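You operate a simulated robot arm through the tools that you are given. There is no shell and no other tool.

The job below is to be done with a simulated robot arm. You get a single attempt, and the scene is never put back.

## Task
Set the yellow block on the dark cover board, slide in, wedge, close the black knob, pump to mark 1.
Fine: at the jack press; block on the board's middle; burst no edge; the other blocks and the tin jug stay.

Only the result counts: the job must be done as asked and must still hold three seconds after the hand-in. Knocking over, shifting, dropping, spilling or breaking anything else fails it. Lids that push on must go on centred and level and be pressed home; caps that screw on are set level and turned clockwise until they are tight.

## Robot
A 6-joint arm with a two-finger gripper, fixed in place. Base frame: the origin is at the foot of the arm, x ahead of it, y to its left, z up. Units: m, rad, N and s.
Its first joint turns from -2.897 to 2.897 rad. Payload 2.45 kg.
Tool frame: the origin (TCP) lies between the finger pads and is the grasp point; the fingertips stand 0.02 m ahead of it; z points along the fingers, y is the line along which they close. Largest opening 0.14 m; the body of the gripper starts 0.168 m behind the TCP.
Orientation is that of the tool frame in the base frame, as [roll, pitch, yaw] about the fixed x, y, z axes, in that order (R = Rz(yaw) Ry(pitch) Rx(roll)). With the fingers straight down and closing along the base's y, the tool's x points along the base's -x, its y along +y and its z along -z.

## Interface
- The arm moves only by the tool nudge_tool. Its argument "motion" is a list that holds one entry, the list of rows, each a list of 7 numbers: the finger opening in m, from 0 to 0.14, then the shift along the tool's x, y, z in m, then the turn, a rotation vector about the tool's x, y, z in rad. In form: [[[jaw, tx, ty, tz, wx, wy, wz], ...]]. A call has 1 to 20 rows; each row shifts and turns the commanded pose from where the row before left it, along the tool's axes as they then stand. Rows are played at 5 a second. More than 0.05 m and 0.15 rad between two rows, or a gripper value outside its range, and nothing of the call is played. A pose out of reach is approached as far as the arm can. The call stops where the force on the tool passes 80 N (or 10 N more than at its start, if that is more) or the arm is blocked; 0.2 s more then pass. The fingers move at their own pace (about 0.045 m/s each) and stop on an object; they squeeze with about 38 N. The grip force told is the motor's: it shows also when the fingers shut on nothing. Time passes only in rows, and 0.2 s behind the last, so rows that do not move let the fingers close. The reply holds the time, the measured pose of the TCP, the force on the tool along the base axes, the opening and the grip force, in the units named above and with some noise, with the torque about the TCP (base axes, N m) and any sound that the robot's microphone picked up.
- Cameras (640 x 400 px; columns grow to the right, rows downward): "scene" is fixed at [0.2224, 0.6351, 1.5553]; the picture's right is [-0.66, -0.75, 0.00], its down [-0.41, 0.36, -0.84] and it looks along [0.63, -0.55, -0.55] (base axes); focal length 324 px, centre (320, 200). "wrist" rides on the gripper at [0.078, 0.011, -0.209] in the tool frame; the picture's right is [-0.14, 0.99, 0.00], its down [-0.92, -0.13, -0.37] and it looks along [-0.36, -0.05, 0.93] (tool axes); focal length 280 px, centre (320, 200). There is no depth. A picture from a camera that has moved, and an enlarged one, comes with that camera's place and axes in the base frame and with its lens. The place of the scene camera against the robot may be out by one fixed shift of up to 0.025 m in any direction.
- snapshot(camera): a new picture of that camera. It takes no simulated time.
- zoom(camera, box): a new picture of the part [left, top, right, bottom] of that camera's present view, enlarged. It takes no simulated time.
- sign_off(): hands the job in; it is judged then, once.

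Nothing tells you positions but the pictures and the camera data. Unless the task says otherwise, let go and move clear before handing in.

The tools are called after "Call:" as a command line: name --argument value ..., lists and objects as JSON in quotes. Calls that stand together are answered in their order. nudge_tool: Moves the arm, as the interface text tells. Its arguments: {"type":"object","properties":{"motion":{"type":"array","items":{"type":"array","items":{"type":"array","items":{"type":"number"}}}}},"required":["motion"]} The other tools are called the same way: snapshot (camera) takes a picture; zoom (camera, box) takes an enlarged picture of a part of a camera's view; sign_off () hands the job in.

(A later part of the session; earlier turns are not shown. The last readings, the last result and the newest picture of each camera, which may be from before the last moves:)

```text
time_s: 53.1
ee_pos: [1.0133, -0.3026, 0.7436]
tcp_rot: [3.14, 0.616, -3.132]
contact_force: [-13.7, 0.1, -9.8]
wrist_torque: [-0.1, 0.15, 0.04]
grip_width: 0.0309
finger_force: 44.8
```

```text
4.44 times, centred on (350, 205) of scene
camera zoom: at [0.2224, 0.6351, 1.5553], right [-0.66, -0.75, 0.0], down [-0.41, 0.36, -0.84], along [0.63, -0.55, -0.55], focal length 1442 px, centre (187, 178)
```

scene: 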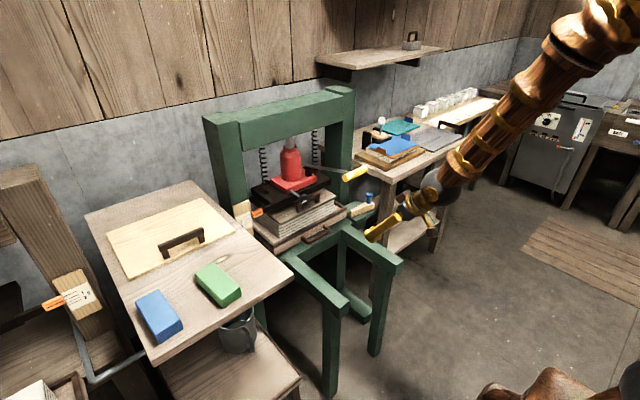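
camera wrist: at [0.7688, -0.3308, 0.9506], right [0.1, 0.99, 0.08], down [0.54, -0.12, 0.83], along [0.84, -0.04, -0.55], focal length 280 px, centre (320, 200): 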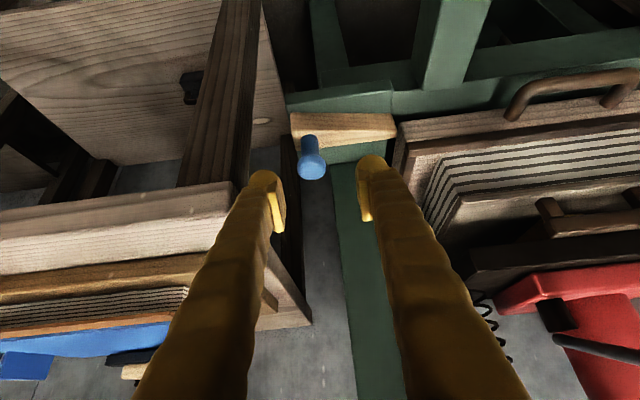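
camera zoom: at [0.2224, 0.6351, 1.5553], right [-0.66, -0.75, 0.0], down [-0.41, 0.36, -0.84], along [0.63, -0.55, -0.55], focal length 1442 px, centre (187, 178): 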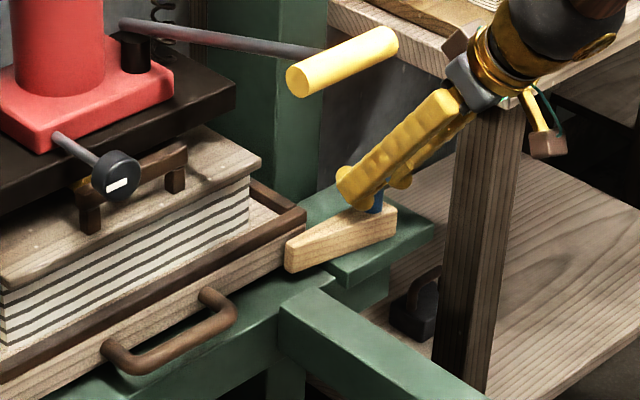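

The wedge is sliding in front of the tray's front edge. Continuing until it wedges tight.

Call:
nudge_tool --motion '[[[0.01, 0.0002, 0.005, 0, 0, 0, 0], [0.01, 0, 0.005, 0, 0, 0, 0], [0.01, 0, 0.005, 0, 0, 0, 0], [0.01, 0, 0.005, 0, 0, 0, 0], [0.01, 0, 0, 0, 0, 0, 0]]]'

Call:
zoom --camera "wrist" --box '[240, 100, 440, 260]'

Call:
zoom --camera "scene" --box '[300, 160, 400, 250]'

```text
time_s: 54.3
ee_pos: [1.0122, -0.2851, 0.7437]
tcp_rot: [-3.141, 0.618, -3.136]
contact_force: [-15.4, -33.7, -9.7]
wrist_torque: [-0.12, 0.13, -0.4]
grip_width: 0.0311
finger_force: 45.2
```

```text
2.50 times, centred on (340, 180) of wrist
camera zoom: at [0.8283, -0.2749, 0.8681], right [0.11, 0.99, 0.08], down [0.54, -0.12, 0.83], along [0.84, -0.05, -0.55], focal length 701 px, centre (270, 250)
```

zoom: 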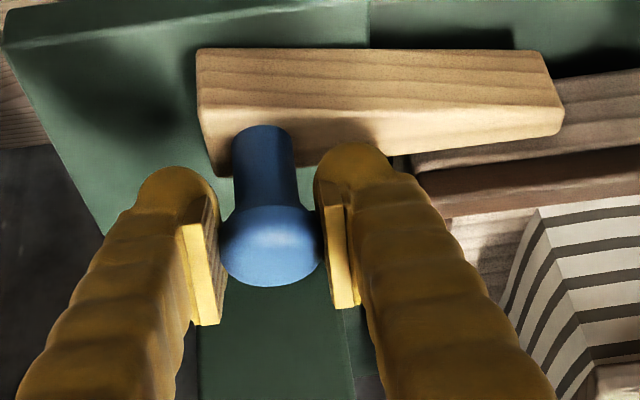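

```text
4.44 times, centred on (350, 205) of scene
camera zoom: at [0.2224, 0.6351, 1.5553], right [-0.66, -0.75, 0.0], down [-0.41, 0.36, -0.84], along [0.63, -0.55, -0.55], focal length 1442 px, centre (187, 178)
```

zoom: 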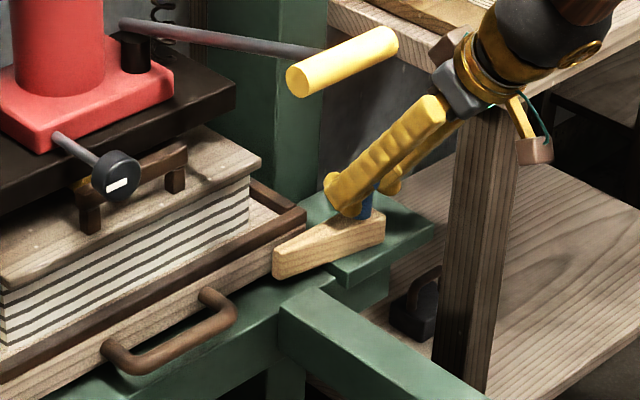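

The resistance is rising (34 N). I'll press a bit more to seat it firmly.

Call:
nudge_tool --motion '[[[0.01, 0.0002, 0.003, 0, 0, 0, 0], [0.01, 0, 0.003, 0, 0, 0, 0], [0.01, 0, 0, 0, 0, 0, 0]]]'

Call:
zoom --camera "wrist" --box '[240, 100, 440, 260]'

```text
time_s: 54.9
ee_pos: [1.0135, -0.2849, 0.7447]
tcp_rot: [-3.137, 0.619, -3.137]
contact_force: [8.9, -9.6, -6.9]
wrist_torque: [0.11, 0.05, 0.07]
grip_width: 0.0308
finger_force: 44.7
stopped in row 2: the force on the tool passed its limit at 88 N (the readings are from after the stop); the commanded pose is now the measured one
```

```text
2.50 times, centred on (340, 180) of wrist
camera zoom: at [0.8285, -0.2737, 0.8681], right [0.11, 0.99, 0.07], down [0.54, -0.12, 0.83], along [0.84, -0.05, -0.55], focal length 701 px, centre (270, 250)
```

zoom: 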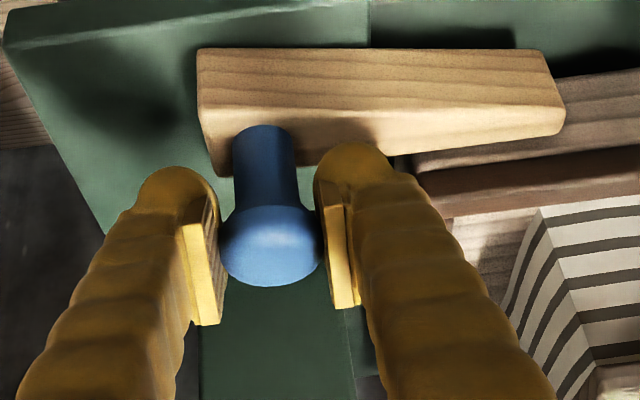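

The wedge is tight (blocked at 88 N). Releasing the knob and backing out along the tool.

Call:
nudge_tool --motion '[[[0.035, 0, 0, 0, 0, 0, 0], [0.05, 0, 0, 0, 0, 0, 0], [0.06, 0, 0, 0, 0, 0, 0], [0.06, 0, 0, -0.02, 0, 0, 0], [0.06, 0, 0, -0.04, 0, 0, 0], [0.06, 0, 0, -0.05, 0, 0, 0], [0.06, 0, 0, -0.05, 0, 0, 0], [0.06, 0, 0, -0.05, 0, 0, 0], [0.06, 0, 0, 0, 0, 0, 0]]]'

Call:
snapshot --camera "wrist"

Call:
zoom --camera "scene" --box '[230, 120, 400, 260]'

```text
time_s: 56.9
ee_pos: [0.8917, -0.2825, 0.9117]
tcp_rot: [-3.135, 0.617, -3.139]
contact_force: [0.0, -0.2, 0.9]
wrist_torque: [-0.02, -0.01, 0.03]
grip_width: 0.0604
finger_force: 0.1
```

```text
taken
camera wrist: at [0.7078, -0.2702, 1.0371], right [0.11, 0.99, 0.08], down [0.54, -0.12, 0.83], along [0.84, -0.05, -0.55], focal length 280 px, centre (320, 200)
```

wrist: 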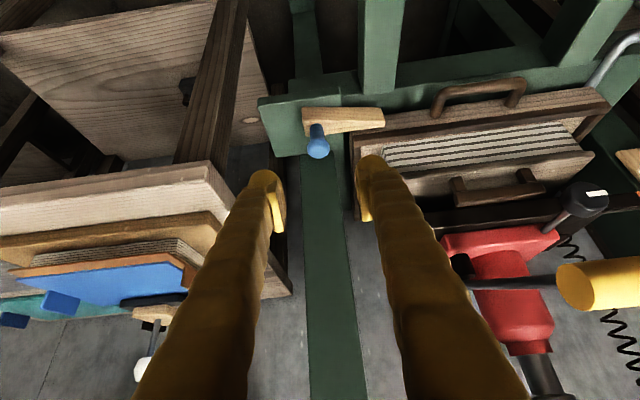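

```text
2.86 times, centred on (315, 190) of scene
camera zoom: at [0.2224, 0.6351, 1.5553], right [-0.66, -0.75, 0.0], down [-0.41, 0.36, -0.84], along [0.63, -0.55, -0.55], focal length 927 px, centre (334, 229)
```

zoom: 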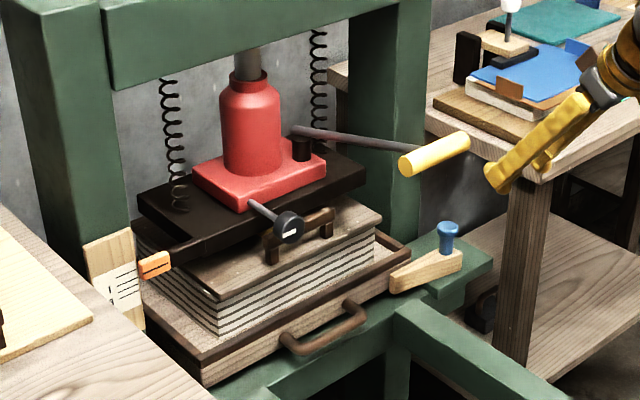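

Wedged. Now I'll move back and over to look straight at the black knob.

Call:
nudge_tool --motion '[[[0.06, 0.0347, 0, -0.0246, 0, 0, 0], [0.06, 0.0347, 0, -0.0246, 0, 0, 0], [0.06, 0.0347, 0, -0.0246, 0, 0, 0], [0.06, 0.0347, 0, -0.0246, 0, 0, 0], [0.09, 0, 0.045, 0, 0, 0, 0], [0.12, 0, 0.045, 0, 0, 0, 0], [0.14, 0, 0.045, 0, 0, 0, 0], [0.14, 0, 0.045, 0, 0, 0, 0], [0.14, 0, 0.045, 0, 0, 0, 0], [0.14, 0, 0.045, 0, 0, 0, 0], [0.14, 0, 0.045, 0, 0, 0, 0], [0.14, -0.036, 0, 0.001, 0, 0, 0], [0.14, 0, 0, 0, 0, 0, 0]]]'

Call:
snapshot --camera "wrist"

Call:
zoom --camera "wrist" --box '[240, 180, 440, 320]'

```text
time_s: 59.6
ee_pos: [0.7509, 0.0385, 0.9349]
tcp_rot: [-2.844, 0.579, -2.62]
contact_force: [-1.4, -0.6, -0.3]
wrist_torque: [0.02, -0.05, 0.03]
grip_width: 0.14
finger_force: 0.0
out of reach, approached as far as the arm can: row 12
```

```text
taken
camera wrist: at [0.5659, 0.0138, 1.0569], right [-0.24, 0.96, -0.17], down [0.49, 0.26, 0.83], along [0.84, 0.11, -0.53], focal length 280 px, centre (320, 200)
```

wrist: 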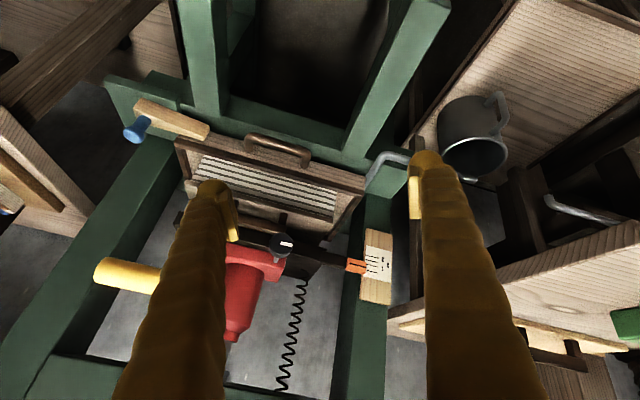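

```text
2.86 times, centred on (340, 250) of wrist
camera zoom: at [0.5659, 0.0138, 1.0569], right [-0.24, 0.96, -0.17], down [0.49, 0.26, 0.83], along [0.84, 0.11, -0.53], focal length 801 px, centre (263, 57)
```

zoom: 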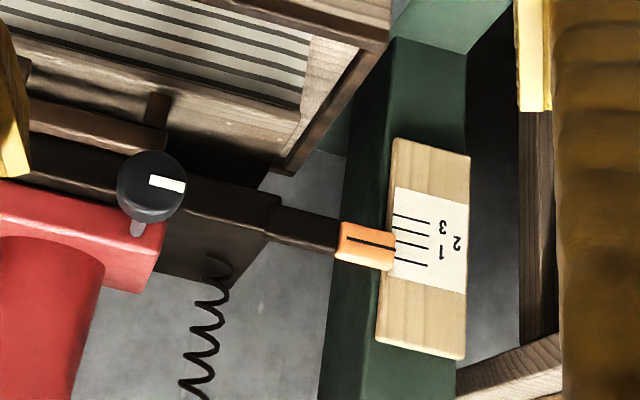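

The last row put the hand in a twisted pose, near an arm limit, without touching anything. I'll untwist the orientation in small steps.

Call:
nudge_tool --motion '[[[0.14, 0, 0, 0, -0.149, 0, 0], [0.14, 0, 0, 0, -0.149, 0, 0], [0.14, 0, 0, 0, 0, 0, 0]]]'

```text
time_s: 60.5
ee_pos: [0.7439, 0.0329, 0.931]
tcp_rot: [2.847, 0.619, -3.138]
contact_force: [0.5, 0.2, -0.6]
wrist_torque: [0.01, 0.0, -0.02]
grip_width: 0.1399
finger_force: 0.0
```

Call:
nudge_tool --motion '[[[0.14, 0, 0, 0, 0.147, 0, 0], [0.14, 0, 0, 0, 0.147, 0, 0], [0.14, 0, 0, 0, 0, 0, 0], [0.14, 0, 0, 0, 0, 0, 0]]]'

Call:
snapshot --camera "wrist"

Call:
snapshot --camera "scene"

```text
time_s: 61.5
ee_pos: [0.7452, 0.0319, 0.9305]
tcp_rot: [-3.14, 0.617, -3.138]
contact_force: [0.3, 0.4, -0.7]
wrist_torque: [-0.03, -0.01, -0.02]
grip_width: 0.14
finger_force: 0.1
```

```text
taken
camera wrist: at [0.5607, 0.0426, 1.0551], right [0.11, 0.99, 0.08], down [0.54, -0.13, 0.83], along [0.84, -0.05, -0.55], focal length 280 px, centre (320, 200)
```

wrist: 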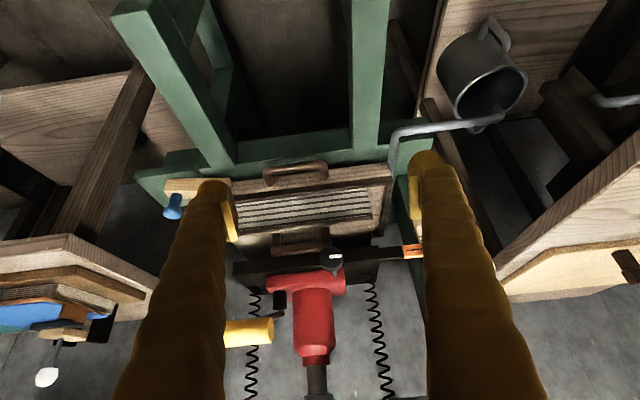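

```text
taken
```

scene: 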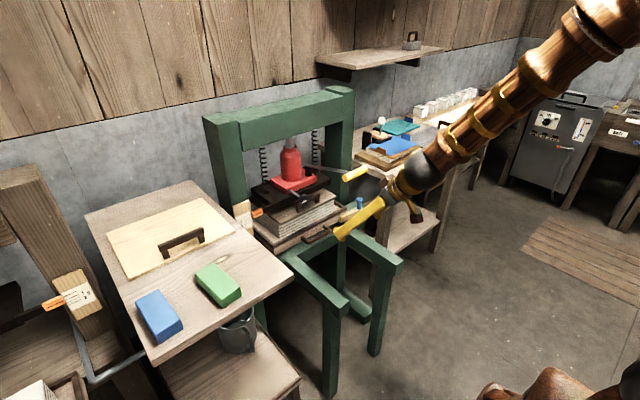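

The pose is clean again. Zooming on the knob, the scale and the press.

Call:
zoom --camera "wrist" --box '[220, 180, 440, 320]'

Call:
zoom --camera "scene" --box '[225, 190, 295, 240]'

Call:
zoom --camera "scene" --box '[270, 170, 330, 220]'

```text
2.86 times, centred on (330, 250) of wrist
camera zoom: at [0.5607, 0.0426, 1.0551], right [0.11, 0.99, 0.08], down [0.54, -0.13, 0.83], along [0.84, -0.05, -0.55], focal length 801 px, centre (291, 57)
```

zoom: 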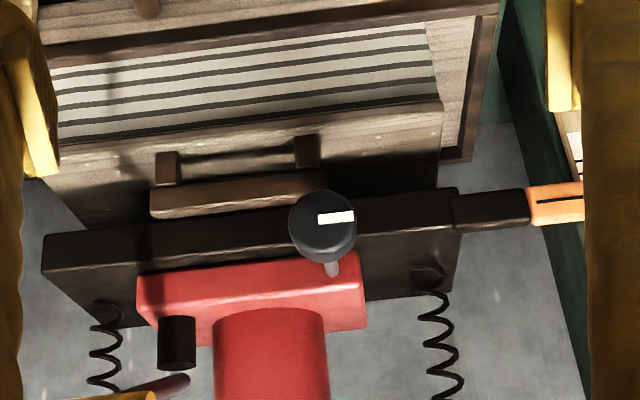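

```text
8.00 times, centred on (260, 215) of scene
camera zoom: at [0.2224, 0.6351, 1.5553], right [-0.66, -0.75, 0.0], down [-0.41, 0.36, -0.84], along [0.63, -0.55, -0.55], focal length 2595 px, centre (800, 80)
```

zoom: 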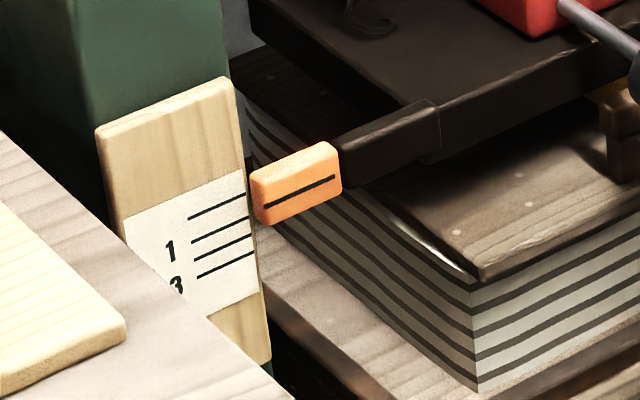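

```text
8.00 times, centred on (300, 195) of scene
camera zoom: at [0.2224, 0.6351, 1.5553], right [-0.66, -0.75, 0.0], down [-0.41, 0.36, -0.84], along [0.63, -0.55, -0.55], focal length 2595 px, centre (480, 240)
```

zoom: 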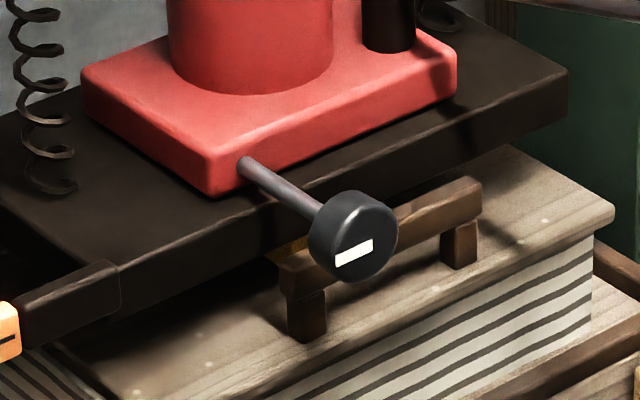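

Knob centre is about (1.013, 0.024, 0.879), diameter ≈39 mm, and its axis points back along -x. I'll turn the tool to horizontal in front of it while edging forward.

Call:
nudge_tool --motion '[[[0.1, -0.01014, -0.001, 0.01492, 0, -0.119, 0], [0.08, -0.0083, -0.001, 0.01601, 0, -0.119, 0], [0.08, -0.00634, -0.001, 0.01688, 0, -0.119, 0], [0.08, -0.00429, -0.001, 0.01752, 0, -0.119, 0], [0.08, 0, 0, 0, 0, 0, 0]]]'

Call:
nudge_tool --motion '[[[0.08, -0.00217, -0.001, 0.01791, 0, -0.119, 0], [0.08, -4e-05, -0.001, 0.01803, 0, -0.119, 0], [0.08, 0.0021, -0.001, 0.01792, 0, -0.119, 0], [0.08, 0.0042, -0.001, 0.01754, 0, -0.119, 0], [0.08, 0, 0, 0, 0, 0, 0]]]'

Call:
snapshot --camera "wrist"

Call:
snapshot --camera "scene"

```text
time_s: 62.6
ee_pos: [0.791, 0.0092, 0.9032]
tcp_rot: [-3.083, 0.998, -3.111]
contact_force: [-0.6, -0.4, 0.0]
wrist_torque: [0.01, 0.01, 0.02]
grip_width: 0.0799
finger_force: 0.0
out of reach, approached as far as the arm can: row 1, 2
```

```text
time_s: 63.9
ee_pos: [0.8529, 0.0038, 0.8729]
tcp_rot: [-2.825, 1.47, -2.845]
contact_force: [-0.2, -0.2, -0.7]
wrist_torque: [-0.02, -0.01, -0.02]
grip_width: 0.08
finger_force: 0.0
```

```text
taken
camera wrist: at [0.6383, 0.0163, 0.8139], right [0.03, 0.99, 0.11], down [-0.28, -0.09, 0.96], along [0.96, -0.06, 0.28], focal length 280 px, centre (320, 200)
```

wrist: 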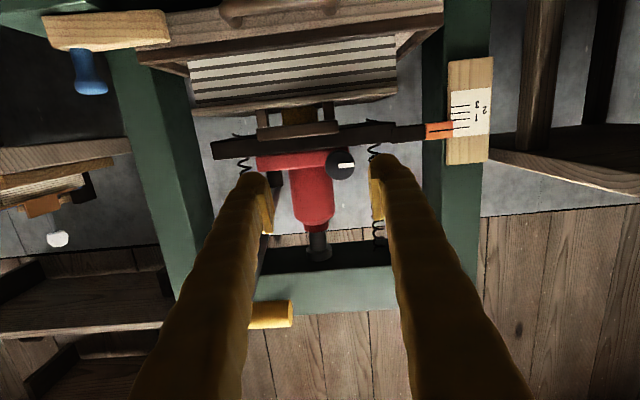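

```text
taken
```

scene: 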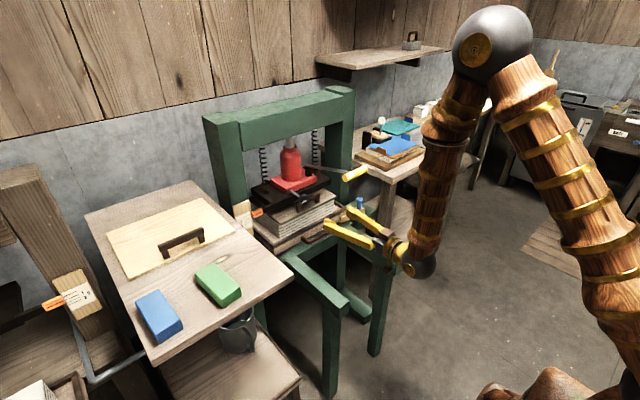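

The tool is nearly horizontal in front of the press. Fine-correcting orientation and centring on the knob axis.

Call:
nudge_tool --motion '[[[0.08, 0, 0, 0, -0.0195, -0.096, 0.03], [0.08, -0.006, 0.02, 0.02, 0, 0, 0], [0.08, 0, 0, 0.02, 0, 0, 0], [0.08, 0, 0, 0, 0, 0, 0]]]'

Call:
snapshot --camera "wrist"

Call:
zoom --camera "wrist" --box '[240, 80, 440, 220]'

Call:
zoom --camera "scene" --box '[240, 150, 440, 290]'

```text
time_s: 64.8
ee_pos: [0.8959, 0.0226, 0.8793]
tcp_rot: [-2.751, 1.569, -2.75]
contact_force: [0.2, -0.1, -0.1]
wrist_torque: [0.0, 0.03, 0.0]
grip_width: 0.08
finger_force: 0.1
```

```text
taken
camera wrist: at [0.6875, 0.0336, 0.8004], right [0.0, 0.99, 0.14], down [-0.37, -0.13, 0.92], along [0.93, -0.05, 0.36], focal length 280 px, centre (320, 200)
```

wrist: 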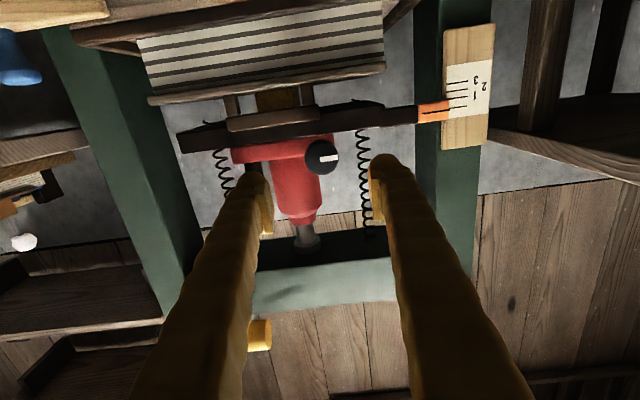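

```text
2.86 times, centred on (340, 150) of wrist
camera zoom: at [0.6875, 0.0336, 0.8004], right [0.0, 0.99, 0.14], down [-0.37, -0.13, 0.92], along [0.93, -0.05, 0.36], focal length 801 px, centre (263, 343)
```

zoom: 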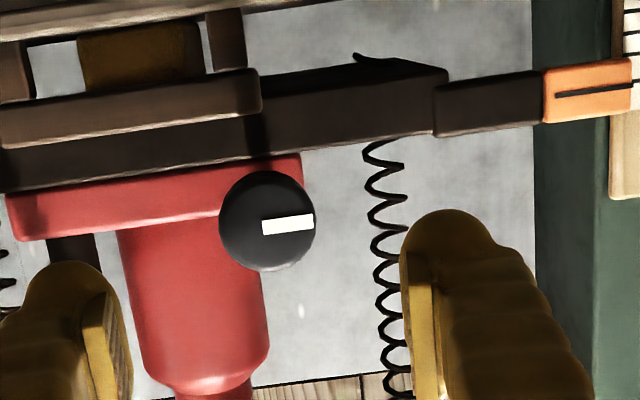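

```text
2.86 times, centred on (340, 220) of scene
camera zoom: at [0.2224, 0.6351, 1.5553], right [-0.66, -0.75, 0.0], down [-0.41, 0.36, -0.84], along [0.63, -0.55, -0.55], focal length 927 px, centre (263, 143)
```

zoom: 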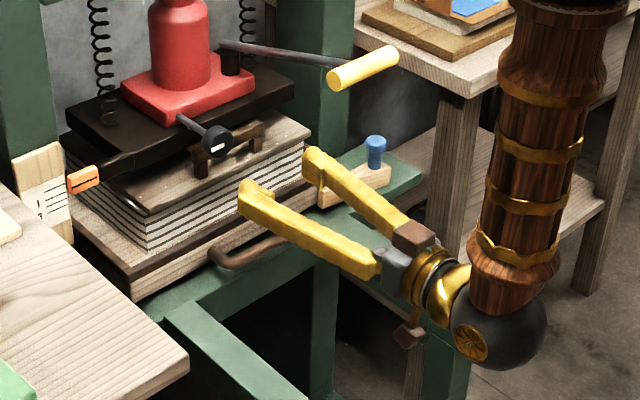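

The tool is level and the knob sits straight ahead, about 4 mm low. Advancing so the fingers straddle the knob.

Call:
nudge_tool --motion '[[[0.08, 0.0035, 0.0015, 0.02, 0, 0, 0], [0.08, 0, 0, 0.03, 0, 0, 0], [0.08, 0, 0, 0.03, 0, 0, 0], [0.08, 0, 0, 0, 0, 0, 0]]]'

Call:
snapshot --camera "wrist"

Call:
zoom --camera "scene" --box '[240, 150, 380, 250]'

```text
time_s: 65.8
ee_pos: [0.9762, 0.0232, 0.877]
tcp_rot: [-2.788, 1.569, -2.788]
contact_force: [0.5, -0.7, 0.0]
wrist_torque: [0.0, -0.01, 0.01]
grip_width: 0.0798
finger_force: 0.0
```

```text
taken
camera wrist: at [0.7664, 0.0341, 0.7993], right [0.0, 0.99, 0.14], down [-0.37, -0.13, 0.92], along [0.93, -0.05, 0.36], focal length 280 px, centre (320, 200)
```

wrist: 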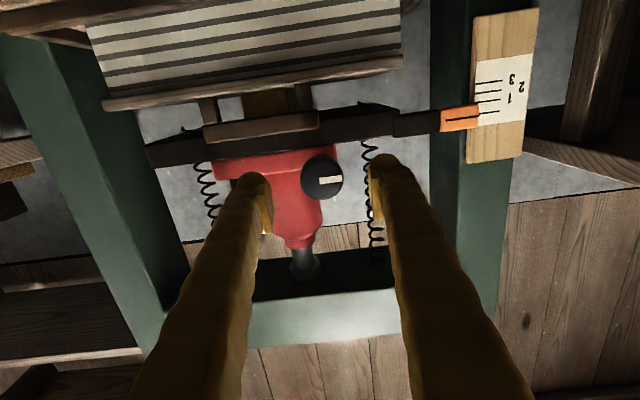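

```text
4.00 times, centred on (310, 200) of scene
camera zoom: at [0.2224, 0.6351, 1.5553], right [-0.66, -0.75, 0.0], down [-0.41, 0.36, -0.84], along [0.63, -0.55, -0.55], focal length 1298 px, centre (360, 200)
```

zoom: 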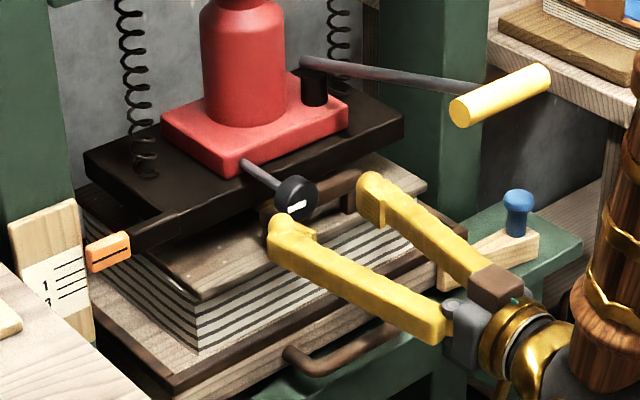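

Call:
nudge_tool --motion '[[[0.07, 0, 0.003, 0.02, 0, 0, 0], [0.07, 0, 0, 0.02, 0, 0, 0], [0.07, 0, 0, 0.01, 0, 0, 0], [0.07, 0, 0, 0, 0, 0, 0]]]'

Call:
snapshot --camera "wrist"

Call:
zoom --camera "scene" --box '[260, 160, 360, 240]'

```text
time_s: 66.8
ee_pos: [1.0252, 0.0259, 0.8757]
tcp_rot: [-2.714, 1.567, -2.715]
contact_force: [0.3, -0.4, 0.5]
wrist_torque: [0.01, 0.01, 0.0]
grip_width: 0.07
finger_force: 0.0
```

```text
taken
camera wrist: at [0.8165, 0.0366, 0.7969], right [0.0, 0.99, 0.14], down [-0.37, -0.13, 0.92], along [0.93, -0.05, 0.36], focal length 280 px, centre (320, 200)
```

wrist: 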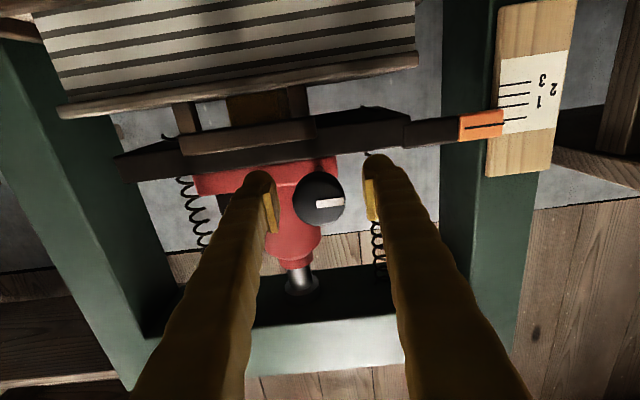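

```text
5.00 times, centred on (310, 200) of scene
camera zoom: at [0.2224, 0.6351, 1.5553], right [-0.66, -0.75, 0.0], down [-0.41, 0.36, -0.84], along [0.63, -0.55, -0.55], focal length 1622 px, centre (370, 200)
```

zoom: 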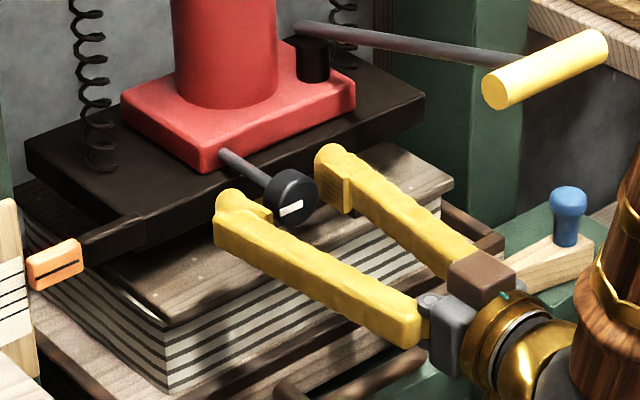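

The knob is between the fingers. Moving 10 mm further, then closing on it.

Call:
nudge_tool --motion '[[[0.07, 0, 0.0005, 0.01, 0, 0, 0], [0.05, 0, 0, 0, 0, 0, 0], [0.035, 0, 0, 0, 0, 0, 0], [0.025, 0, 0, 0, 0, 0, 0], [0.025, 0, 0, 0, 0, 0, 0]]]'

Call:
zoom --camera "wrist" --box '[220, 120, 420, 260]'

```text
time_s: 68.0
ee_pos: [1.0347, 0.0243, 0.875]
tcp_rot: [-3.077, 1.568, -3.08]
contact_force: [9.1, -35.8, -4.4]
wrist_torque: [0.14, 0.01, 0.61]
grip_width: 0.0394
finger_force: 37.6
```

```text
2.86 times, centred on (320, 190) of wrist
camera zoom: at [0.826, 0.0364, 0.7962], right [0.0, 0.99, 0.14], down [-0.37, -0.13, 0.92], along [0.93, -0.05, 0.36], focal length 801 px, centre (320, 229)
```

zoom: 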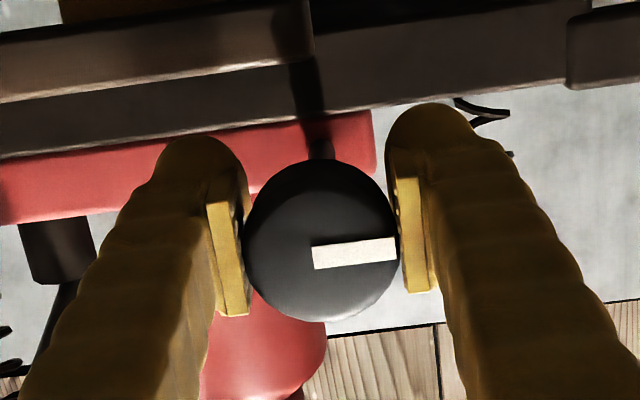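

Call:
nudge_tool --motion '[[[0.025, 0, -0.0014, 0, 0, 0, 0], [0.025, 0, 0, 0, 0, 0, 0.06], [0.025, 0, 0, 0, 0, 0, 0.1], [0.025, 0, 0, 0, 0, 0, 0.1], [0.025, 0, 0, 0, 0, 0, 0]]]'

Call:
zoom --camera "wrist" --box '[220, 120, 420, 260]'

Call:
zoom --camera "scene" --box '[260, 160, 360, 240]'

```text
time_s: 69.2
ee_pos: [1.035, 0.026, 0.8745]
tcp_rot: [1.576, 1.309, 1.574]
contact_force: [-33.0, -43.4, 16.6]
wrist_torque: [0.09, 0.29, 0.21]
grip_width: 0.0391
finger_force: 45.3
```

```text
2.86 times, centred on (320, 190) of wrist
camera zoom: at [0.8261, 0.0566, 0.8015], right [0.0, 0.92, 0.39], down [-0.37, -0.36, 0.86], along [0.93, -0.14, 0.34], focal length 801 px, centre (320, 229)
```

zoom: 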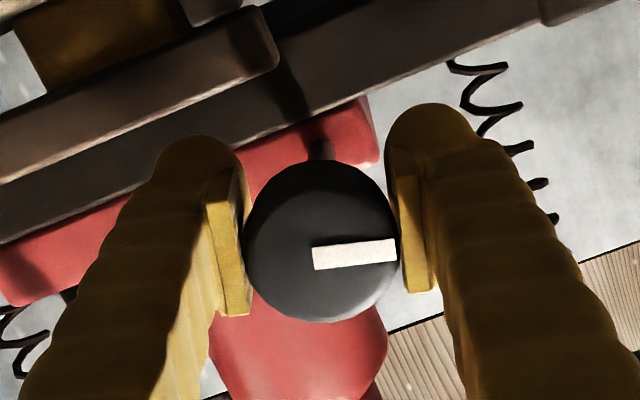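

```text
5.00 times, centred on (310, 200) of scene
camera zoom: at [0.2224, 0.6351, 1.5553], right [-0.66, -0.75, 0.0], down [-0.41, 0.36, -0.84], along [0.63, -0.55, -0.55], focal length 1622 px, centre (370, 200)
```

zoom: 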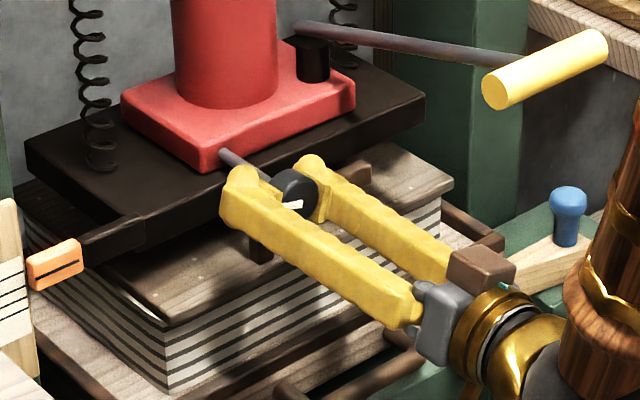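

The knob turns with the hand, clockwise as seen from the front. I'll relieve the side load and keep turning.

Call:
nudge_tool --motion '[[[0.025, -0.0008, -0.0013, -0.001, 0, 0, 0], [0.025, 0, 0, 0, 0, 0, 0.12], [0.025, 0, 0, 0, 0, 0, 0.12], [0.025, 0, 0, 0, 0, 0, 0.12], [0.025, 0, 0, 0, 0, 0, 0.12], [0.025, 0, 0, 0, 0, 0, 0]]]'

Call:
zoom --camera "wrist" --box '[220, 120, 420, 260]'

Call:
zoom --camera "scene" --box '[260, 140, 400, 250]'

```text
time_s: 70.7
ee_pos: [1.0336, 0.027, 0.8739]
tcp_rot: [1.571, 0.831, 1.572]
contact_force: [38.5, 17.2, 14.4]
wrist_torque: [-0.1, 0.46, -0.35]
grip_width: 0.0393
finger_force: 45.1
```

```text
2.86 times, centred on (320, 190) of wrist
camera zoom: at [0.8257, 0.0872, 0.8241], right [0.0, 0.64, 0.77], down [-0.37, -0.72, 0.59], along [0.93, -0.28, 0.24], focal length 801 px, centre (320, 229)
```

zoom: 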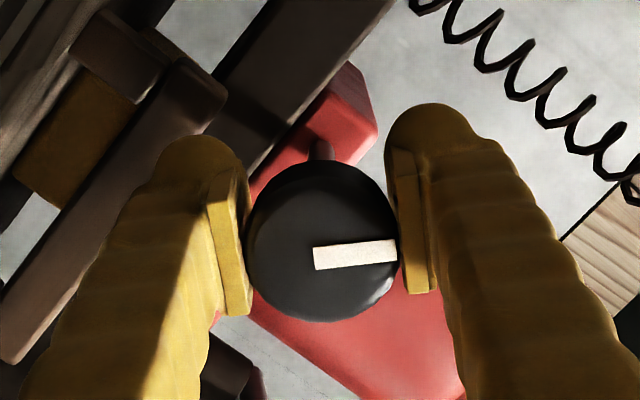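

```text
3.64 times, centred on (330, 195) of scene
camera zoom: at [0.2224, 0.6351, 1.5553], right [-0.66, -0.75, 0.0], down [-0.41, 0.36, -0.84], along [0.63, -0.55, -0.55], focal length 1180 px, centre (284, 218)
```

zoom: 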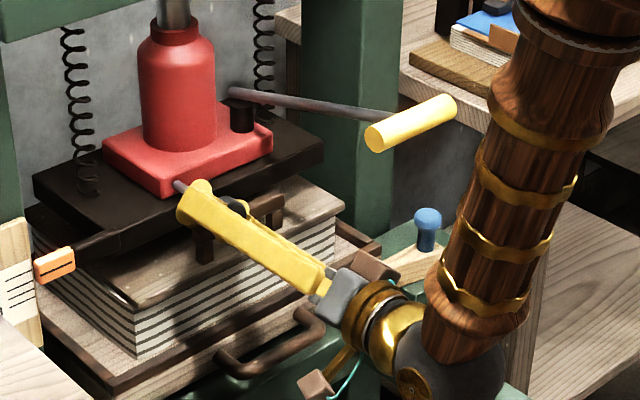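

Call:
nudge_tool --motion '[[[0.025, 0, 0.0006, 0.001, 0, 0, 0], [0.025, 0, 0, 0, 0, 0, 0.12], [0.025, 0, 0, 0, 0, 0, 0.12], [0.025, 0, 0, 0, 0, 0, 0.12], [0.025, 0, 0, 0, 0, 0, 0.12], [0.025, 0, 0, 0, 0, 0, 0]]]'

Call:
zoom --camera "wrist" --box '[220, 120, 420, 260]'

Call:
zoom --camera "scene" --box '[260, 140, 400, 250]'

```text
time_s: 72.0
ee_pos: [1.0333, 0.0247, 0.8751]
tcp_rot: [1.574, 0.352, 1.571]
contact_force: [21.5, 29.5, 19.5]
wrist_torque: [-0.03, 0.6, -0.57]
grip_width: 0.0392
finger_force: 44.7
```

```text
2.86 times, centred on (320, 190) of wrist
camera zoom: at [0.8254, 0.1027, 0.8578], right [0.0, 0.21, 0.98], down [-0.37, -0.91, 0.2], along [0.93, -0.36, 0.08], focal length 801 px, centre (320, 229)
```

zoom: 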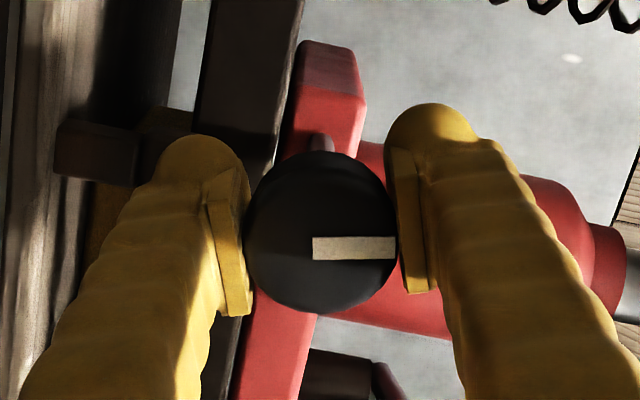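

```text
3.64 times, centred on (330, 195) of scene
camera zoom: at [0.2224, 0.6351, 1.5553], right [-0.66, -0.75, 0.0], down [-0.41, 0.36, -0.84], along [0.63, -0.55, -0.55], focal length 1180 px, centre (284, 218)
```

zoom: 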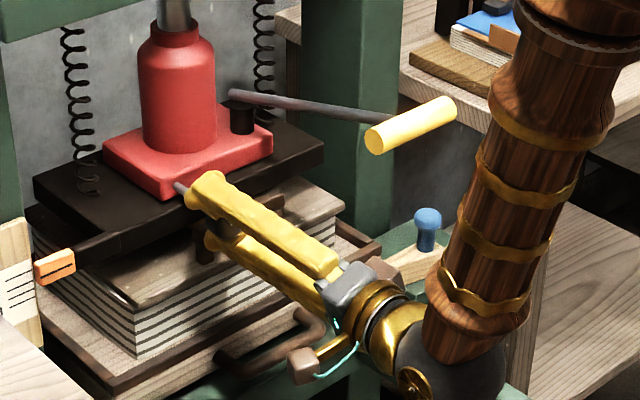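

Call:
nudge_tool --motion '[[[0.025, 0.0006, 0.0008, 0.0006, 0, 0, 0], [0.025, 0, 0, 0, 0, 0, 0.12], [0.025, 0, 0, 0, 0, 0, 0.12], [0.025, 0, 0, 0, 0, 0, 0.12], [0.025, 0, 0, 0, 0, 0, 0]]]'

Call:
zoom --camera "wrist" --box '[220, 120, 420, 260]'

```text
time_s: 73.2
ee_pos: [1.0354, 0.026, 0.8745]
tcp_rot: [1.573, -0.011, 1.572]
contact_force: [-23.1, 8.2, 19.5]
wrist_torque: [-0.72, 0.29, -0.18]
grip_width: 0.0393
finger_force: 44.8
```

```text
2.86 times, centred on (320, 190) of wrist
camera zoom: at [0.8257, 0.105, 0.8865], right [0.0, -0.15, 0.99], down [-0.37, -0.92, -0.14], along [0.93, -0.36, -0.06], focal length 801 px, centre (320, 229)
```

zoom: 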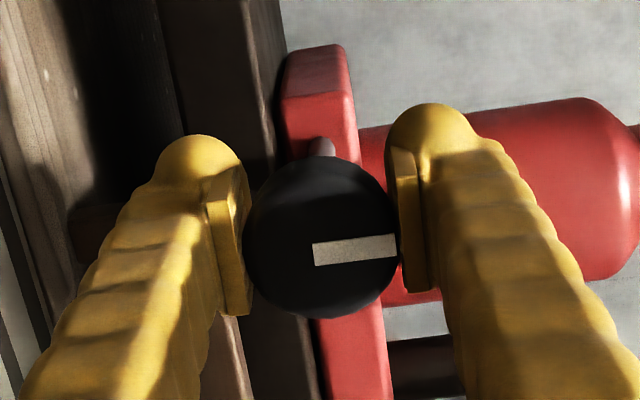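

Turning resistance is building (torque -0.7 N·m). A little further to make sure it's tight.

Call:
nudge_tool --motion '[[[0.025, 0, 0, -0.0006, 0, 0, 0], [0.025, 0, 0, 0, 0, 0, 0.08], [0.025, 0, 0, 0, 0, 0, 0.08], [0.025, 0, 0, 0, 0, 0, 0]]]'

Call:
zoom --camera "wrist" --box '[220, 120, 420, 260]'

```text
time_s: 74.2
ee_pos: [1.0359, 0.0262, 0.8734]
tcp_rot: [1.571, -0.171, 1.567]
contact_force: [2.0, 0.8, 19.0]
wrist_torque: [-0.75, 0.31, -0.02]
grip_width: 0.0391
finger_force: 44.6
```

```text
2.86 times, centred on (320, 190) of wrist
camera zoom: at [0.8265, 0.1021, 0.8987], right [0.0, -0.3, 0.95], down [-0.37, -0.89, -0.28], along [0.93, -0.35, -0.11], focal length 801 px, centre (320, 229)
```

zoom: 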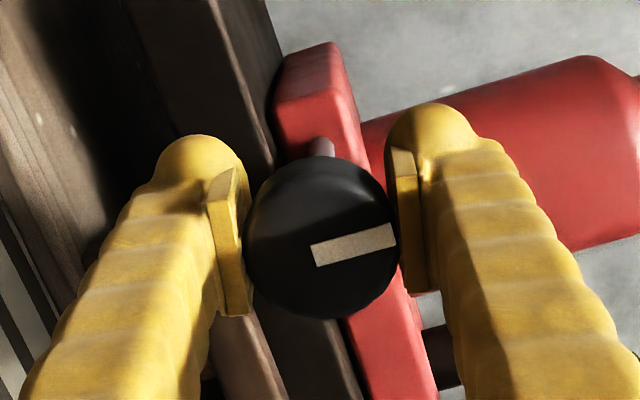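

The knob has stopped turning and the fingers begin to slip on it at steady torque, so the valve is closed tight. Releasing and backing straight out.

Call:
nudge_tool --motion '[[[0.04, 0, 0, 0, 0, 0, 0], [0.055, 0, 0, 0, 0, 0, 0], [0.055, 0, 0, 0, 0, 0, 0], [0.055, 0, 0, -0.03, 0, 0, 0], [0.055, 0, 0, -0.04, 0, 0, 0], [0.055, 0, 0, -0.04, 0, 0, 0], [0.055, 0, 0, -0.04, 0, 0, 0], [0.055, 0, 0, 0, 0, 0, 0]]]'

Call:
snapshot --camera "wrist"

Call:
zoom --camera "scene" --box '[220, 130, 400, 260]'

```text
time_s: 76.0
ee_pos: [0.8866, 0.0283, 0.875]
tcp_rot: [1.573, -0.169, 1.57]
contact_force: [-0.6, 0.3, -1.2]
wrist_torque: [0.02, -0.02, 0.01]
grip_width: 0.0548
finger_force: 0.0
```

```text
taken
camera wrist: at [0.6773, 0.1039, 0.8998], right [0.0, -0.3, 0.95], down [-0.37, -0.89, -0.28], along [0.93, -0.35, -0.11], focal length 280 px, centre (320, 200)
```

wrist: 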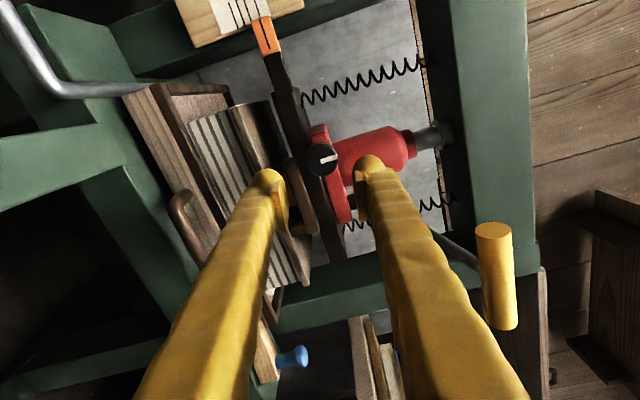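

```text
3.08 times, centred on (310, 195) of scene
camera zoom: at [0.2224, 0.6351, 1.5553], right [-0.66, -0.75, 0.0], down [-0.41, 0.36, -0.84], along [0.63, -0.55, -0.55], focal length 998 px, centre (351, 215)
```

zoom: 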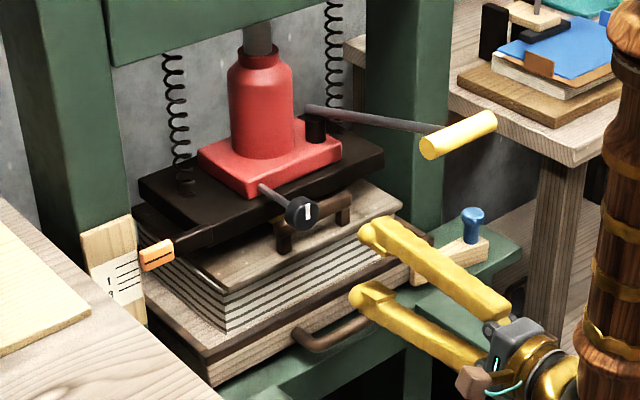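

The valve is closed (its mark now points up). Next comes the pump lever. I'll level the fingers (one above, one below), raise them to the bar's height beside its end, and look.

Call:
nudge_tool --motion '[[[0.06, 0, 0, -0.014, 0, 0, -0.09], [0.06, 0, 0, 0, 0, 0, -0.08], [0.06, 0, 0.035, 0, 0, 0, 0], [0.06, 0, 0.035, 0, 0, 0, 0], [0.06, 0, 0.035, 0, 0, 0, 0], [0.06, 0, 0.025, 0, 0, 0, 0], [0.06, 0, 0, 0, 0, 0, 0]]]'

Call:
snapshot --camera "wrist"

Call:
snapshot --camera "scene"

Call:
zoom --camera "scene" --box '[270, 110, 410, 220]'

```text
time_s: 77.7
ee_pos: [0.8708, 0.0236, 1.0052]
tcp_rot: [1.572, 0.0, 1.57]
contact_force: [-0.4, 0.0, -0.6]
wrist_torque: [-0.03, 0.01, 0.03]
grip_width: 0.0605
finger_force: 0.1
```

```text
taken
camera wrist: at [0.6619, 0.1019, 1.0162], right [0.0, -0.14, 0.99], down [-0.37, -0.92, -0.13], along [0.93, -0.37, -0.05], focal length 280 px, centre (320, 200)
```

wrist: 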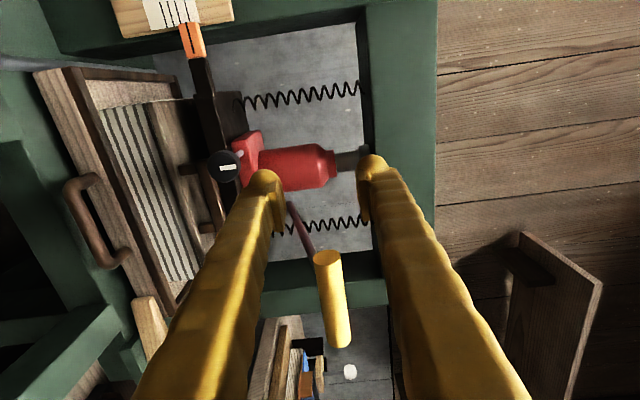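

```text
taken
```

scene: 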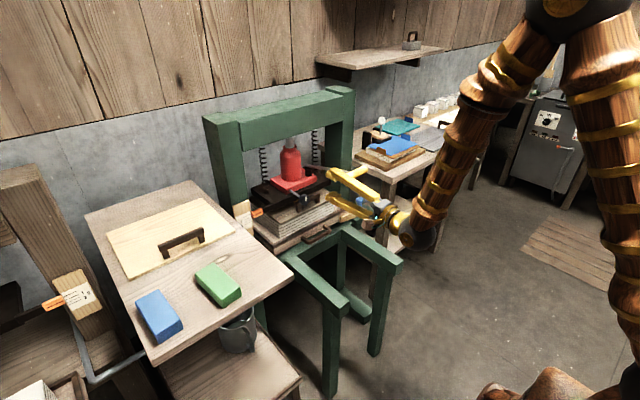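

```text
3.64 times, centred on (340, 165) of scene
camera zoom: at [0.2224, 0.6351, 1.5553], right [-0.66, -0.75, 0.0], down [-0.41, 0.36, -0.84], along [0.63, -0.55, -0.55], focal length 1180 px, centre (247, 327)
```

zoom: 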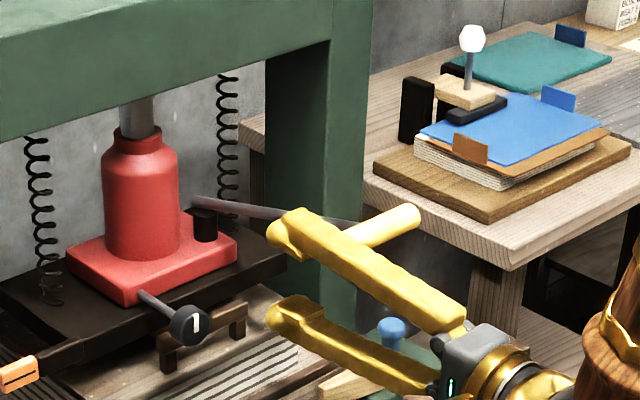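

The bar runs y -0.139 to -0.039 at x≈0.876, z≈1.004. Sliding sideways so the open fingers go above and below it, then closing them into a loose cage.

Call:
nudge_tool --motion '[[[0.06, -0.03, 0, 0.0045, 0, 0, 0], [0.06, -0.03, 0, 0, 0, 0, 0], [0.06, -0.022, 0, 0, 0, 0, 0], [0.05, 0, 0, 0, 0, 0, 0], [0.04, 0, 0, 0, 0, 0, 0], [0.034, 0, 0, 0, 0, 0, 0], [0.034, 0, 0, 0, 0, 0, 0]]]'

Call:
snapshot --camera "wrist"

Call:
zoom --camera "wrist" --box '[120, 0, 260, 100]'

Call:
zoom --camera "scene" --box '[270, 110, 410, 220]'

```text
time_s: 79.2
ee_pos: [0.8755, -0.0563, 1.0041]
tcp_rot: [1.572, 0.001, 1.571]
contact_force: [0.1, -0.5, -0.2]
wrist_torque: [-0.02, 0.02, -0.03]
grip_width: 0.034
finger_force: 0.1
```

```text
taken
camera wrist: at [0.6664, 0.0217, 1.0149], right [0.0, -0.14, 0.99], down [-0.37, -0.92, -0.13], along [0.93, -0.37, -0.05], focal length 280 px, centre (320, 200)
```

wrist: 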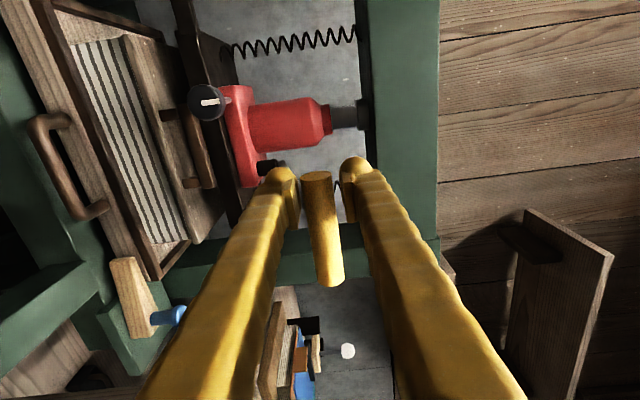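

```text
4.00 times, centred on (190, 50) of wrist
camera zoom: at [0.6664, 0.0217, 1.0149], right [0.0, -0.14, 0.99], down [-0.37, -0.92, -0.13], along [0.93, -0.37, -0.05], focal length 1122 px, centre (840, 800)
```

zoom: 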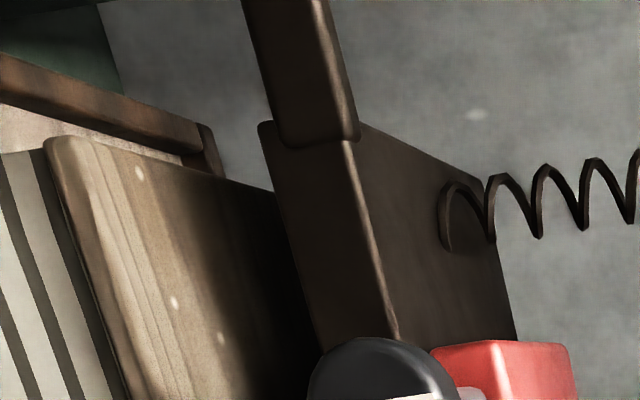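

```text
3.64 times, centred on (340, 165) of scene
camera zoom: at [0.2224, 0.6351, 1.5553], right [-0.66, -0.75, 0.0], down [-0.41, 0.36, -0.84], along [0.63, -0.55, -0.55], focal length 1180 px, centre (247, 327)
```

zoom: 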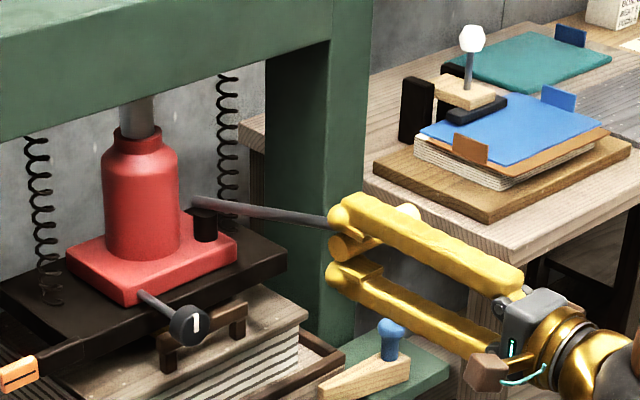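

The bar is caged between the fingers. First part of a down-stroke, slowly, while I watch force and sound.

Call:
nudge_tool --motion '[[[0.034, 0, -0.02, -0.005, 0, 0, 0], [0.034, 0, -0.02, -0.005, 0, 0, 0], [0.034, 0, -0.02, -0.004, 0, 0, 0], [0.034, 0, 0, 0, 0, 0, 0]]]'

Call:
snapshot --camera "wrist"

Call:
zoom --camera "scene" --box '[220, 110, 400, 250]'

Call:
zoom --camera "scene" --box '[225, 190, 295, 240]'

```text
time_s: 80.2
ee_pos: [0.8619, -0.057, 0.9444]
tcp_rot: [1.571, 0.0, 1.571]
contact_force: [-0.6, 0.2, 2.0]
wrist_torque: [0.02, -0.03, 0.04]
grip_width: 0.0349
finger_force: 0.9
```

```text
taken
camera wrist: at [0.6526, 0.0231, 0.9542], right [0.0, -0.14, 0.99], down [-0.37, -0.92, -0.13], along [0.93, -0.37, -0.05], focal length 280 px, centre (320, 200)
```

wrist: 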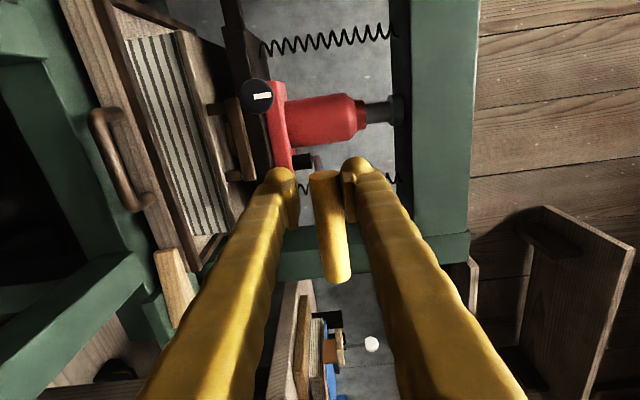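

```text
2.86 times, centred on (310, 180) of scene
camera zoom: at [0.2224, 0.6351, 1.5553], right [-0.66, -0.75, 0.0], down [-0.41, 0.36, -0.84], along [0.63, -0.55, -0.55], focal length 927 px, centre (349, 257)
```

zoom: 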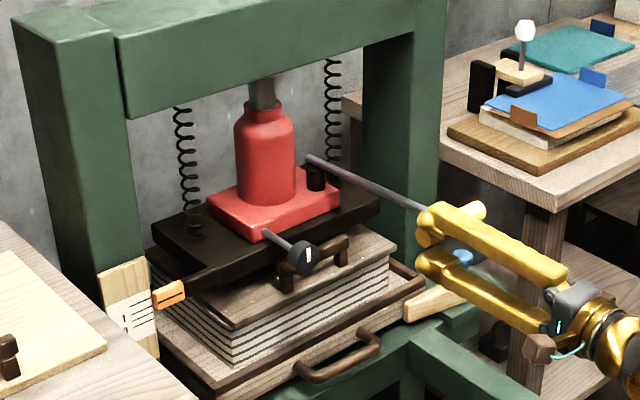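

```text
8.00 times, centred on (260, 215) of scene
camera zoom: at [0.2224, 0.6351, 1.5553], right [-0.66, -0.75, 0.0], down [-0.41, 0.36, -0.84], along [0.63, -0.55, -0.55], focal length 2595 px, centre (800, 80)
```

zoom: 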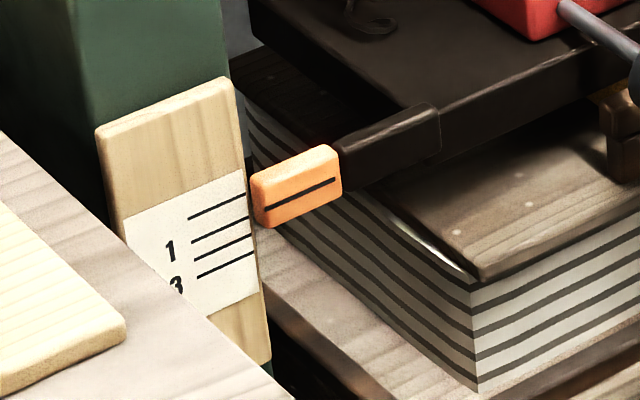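

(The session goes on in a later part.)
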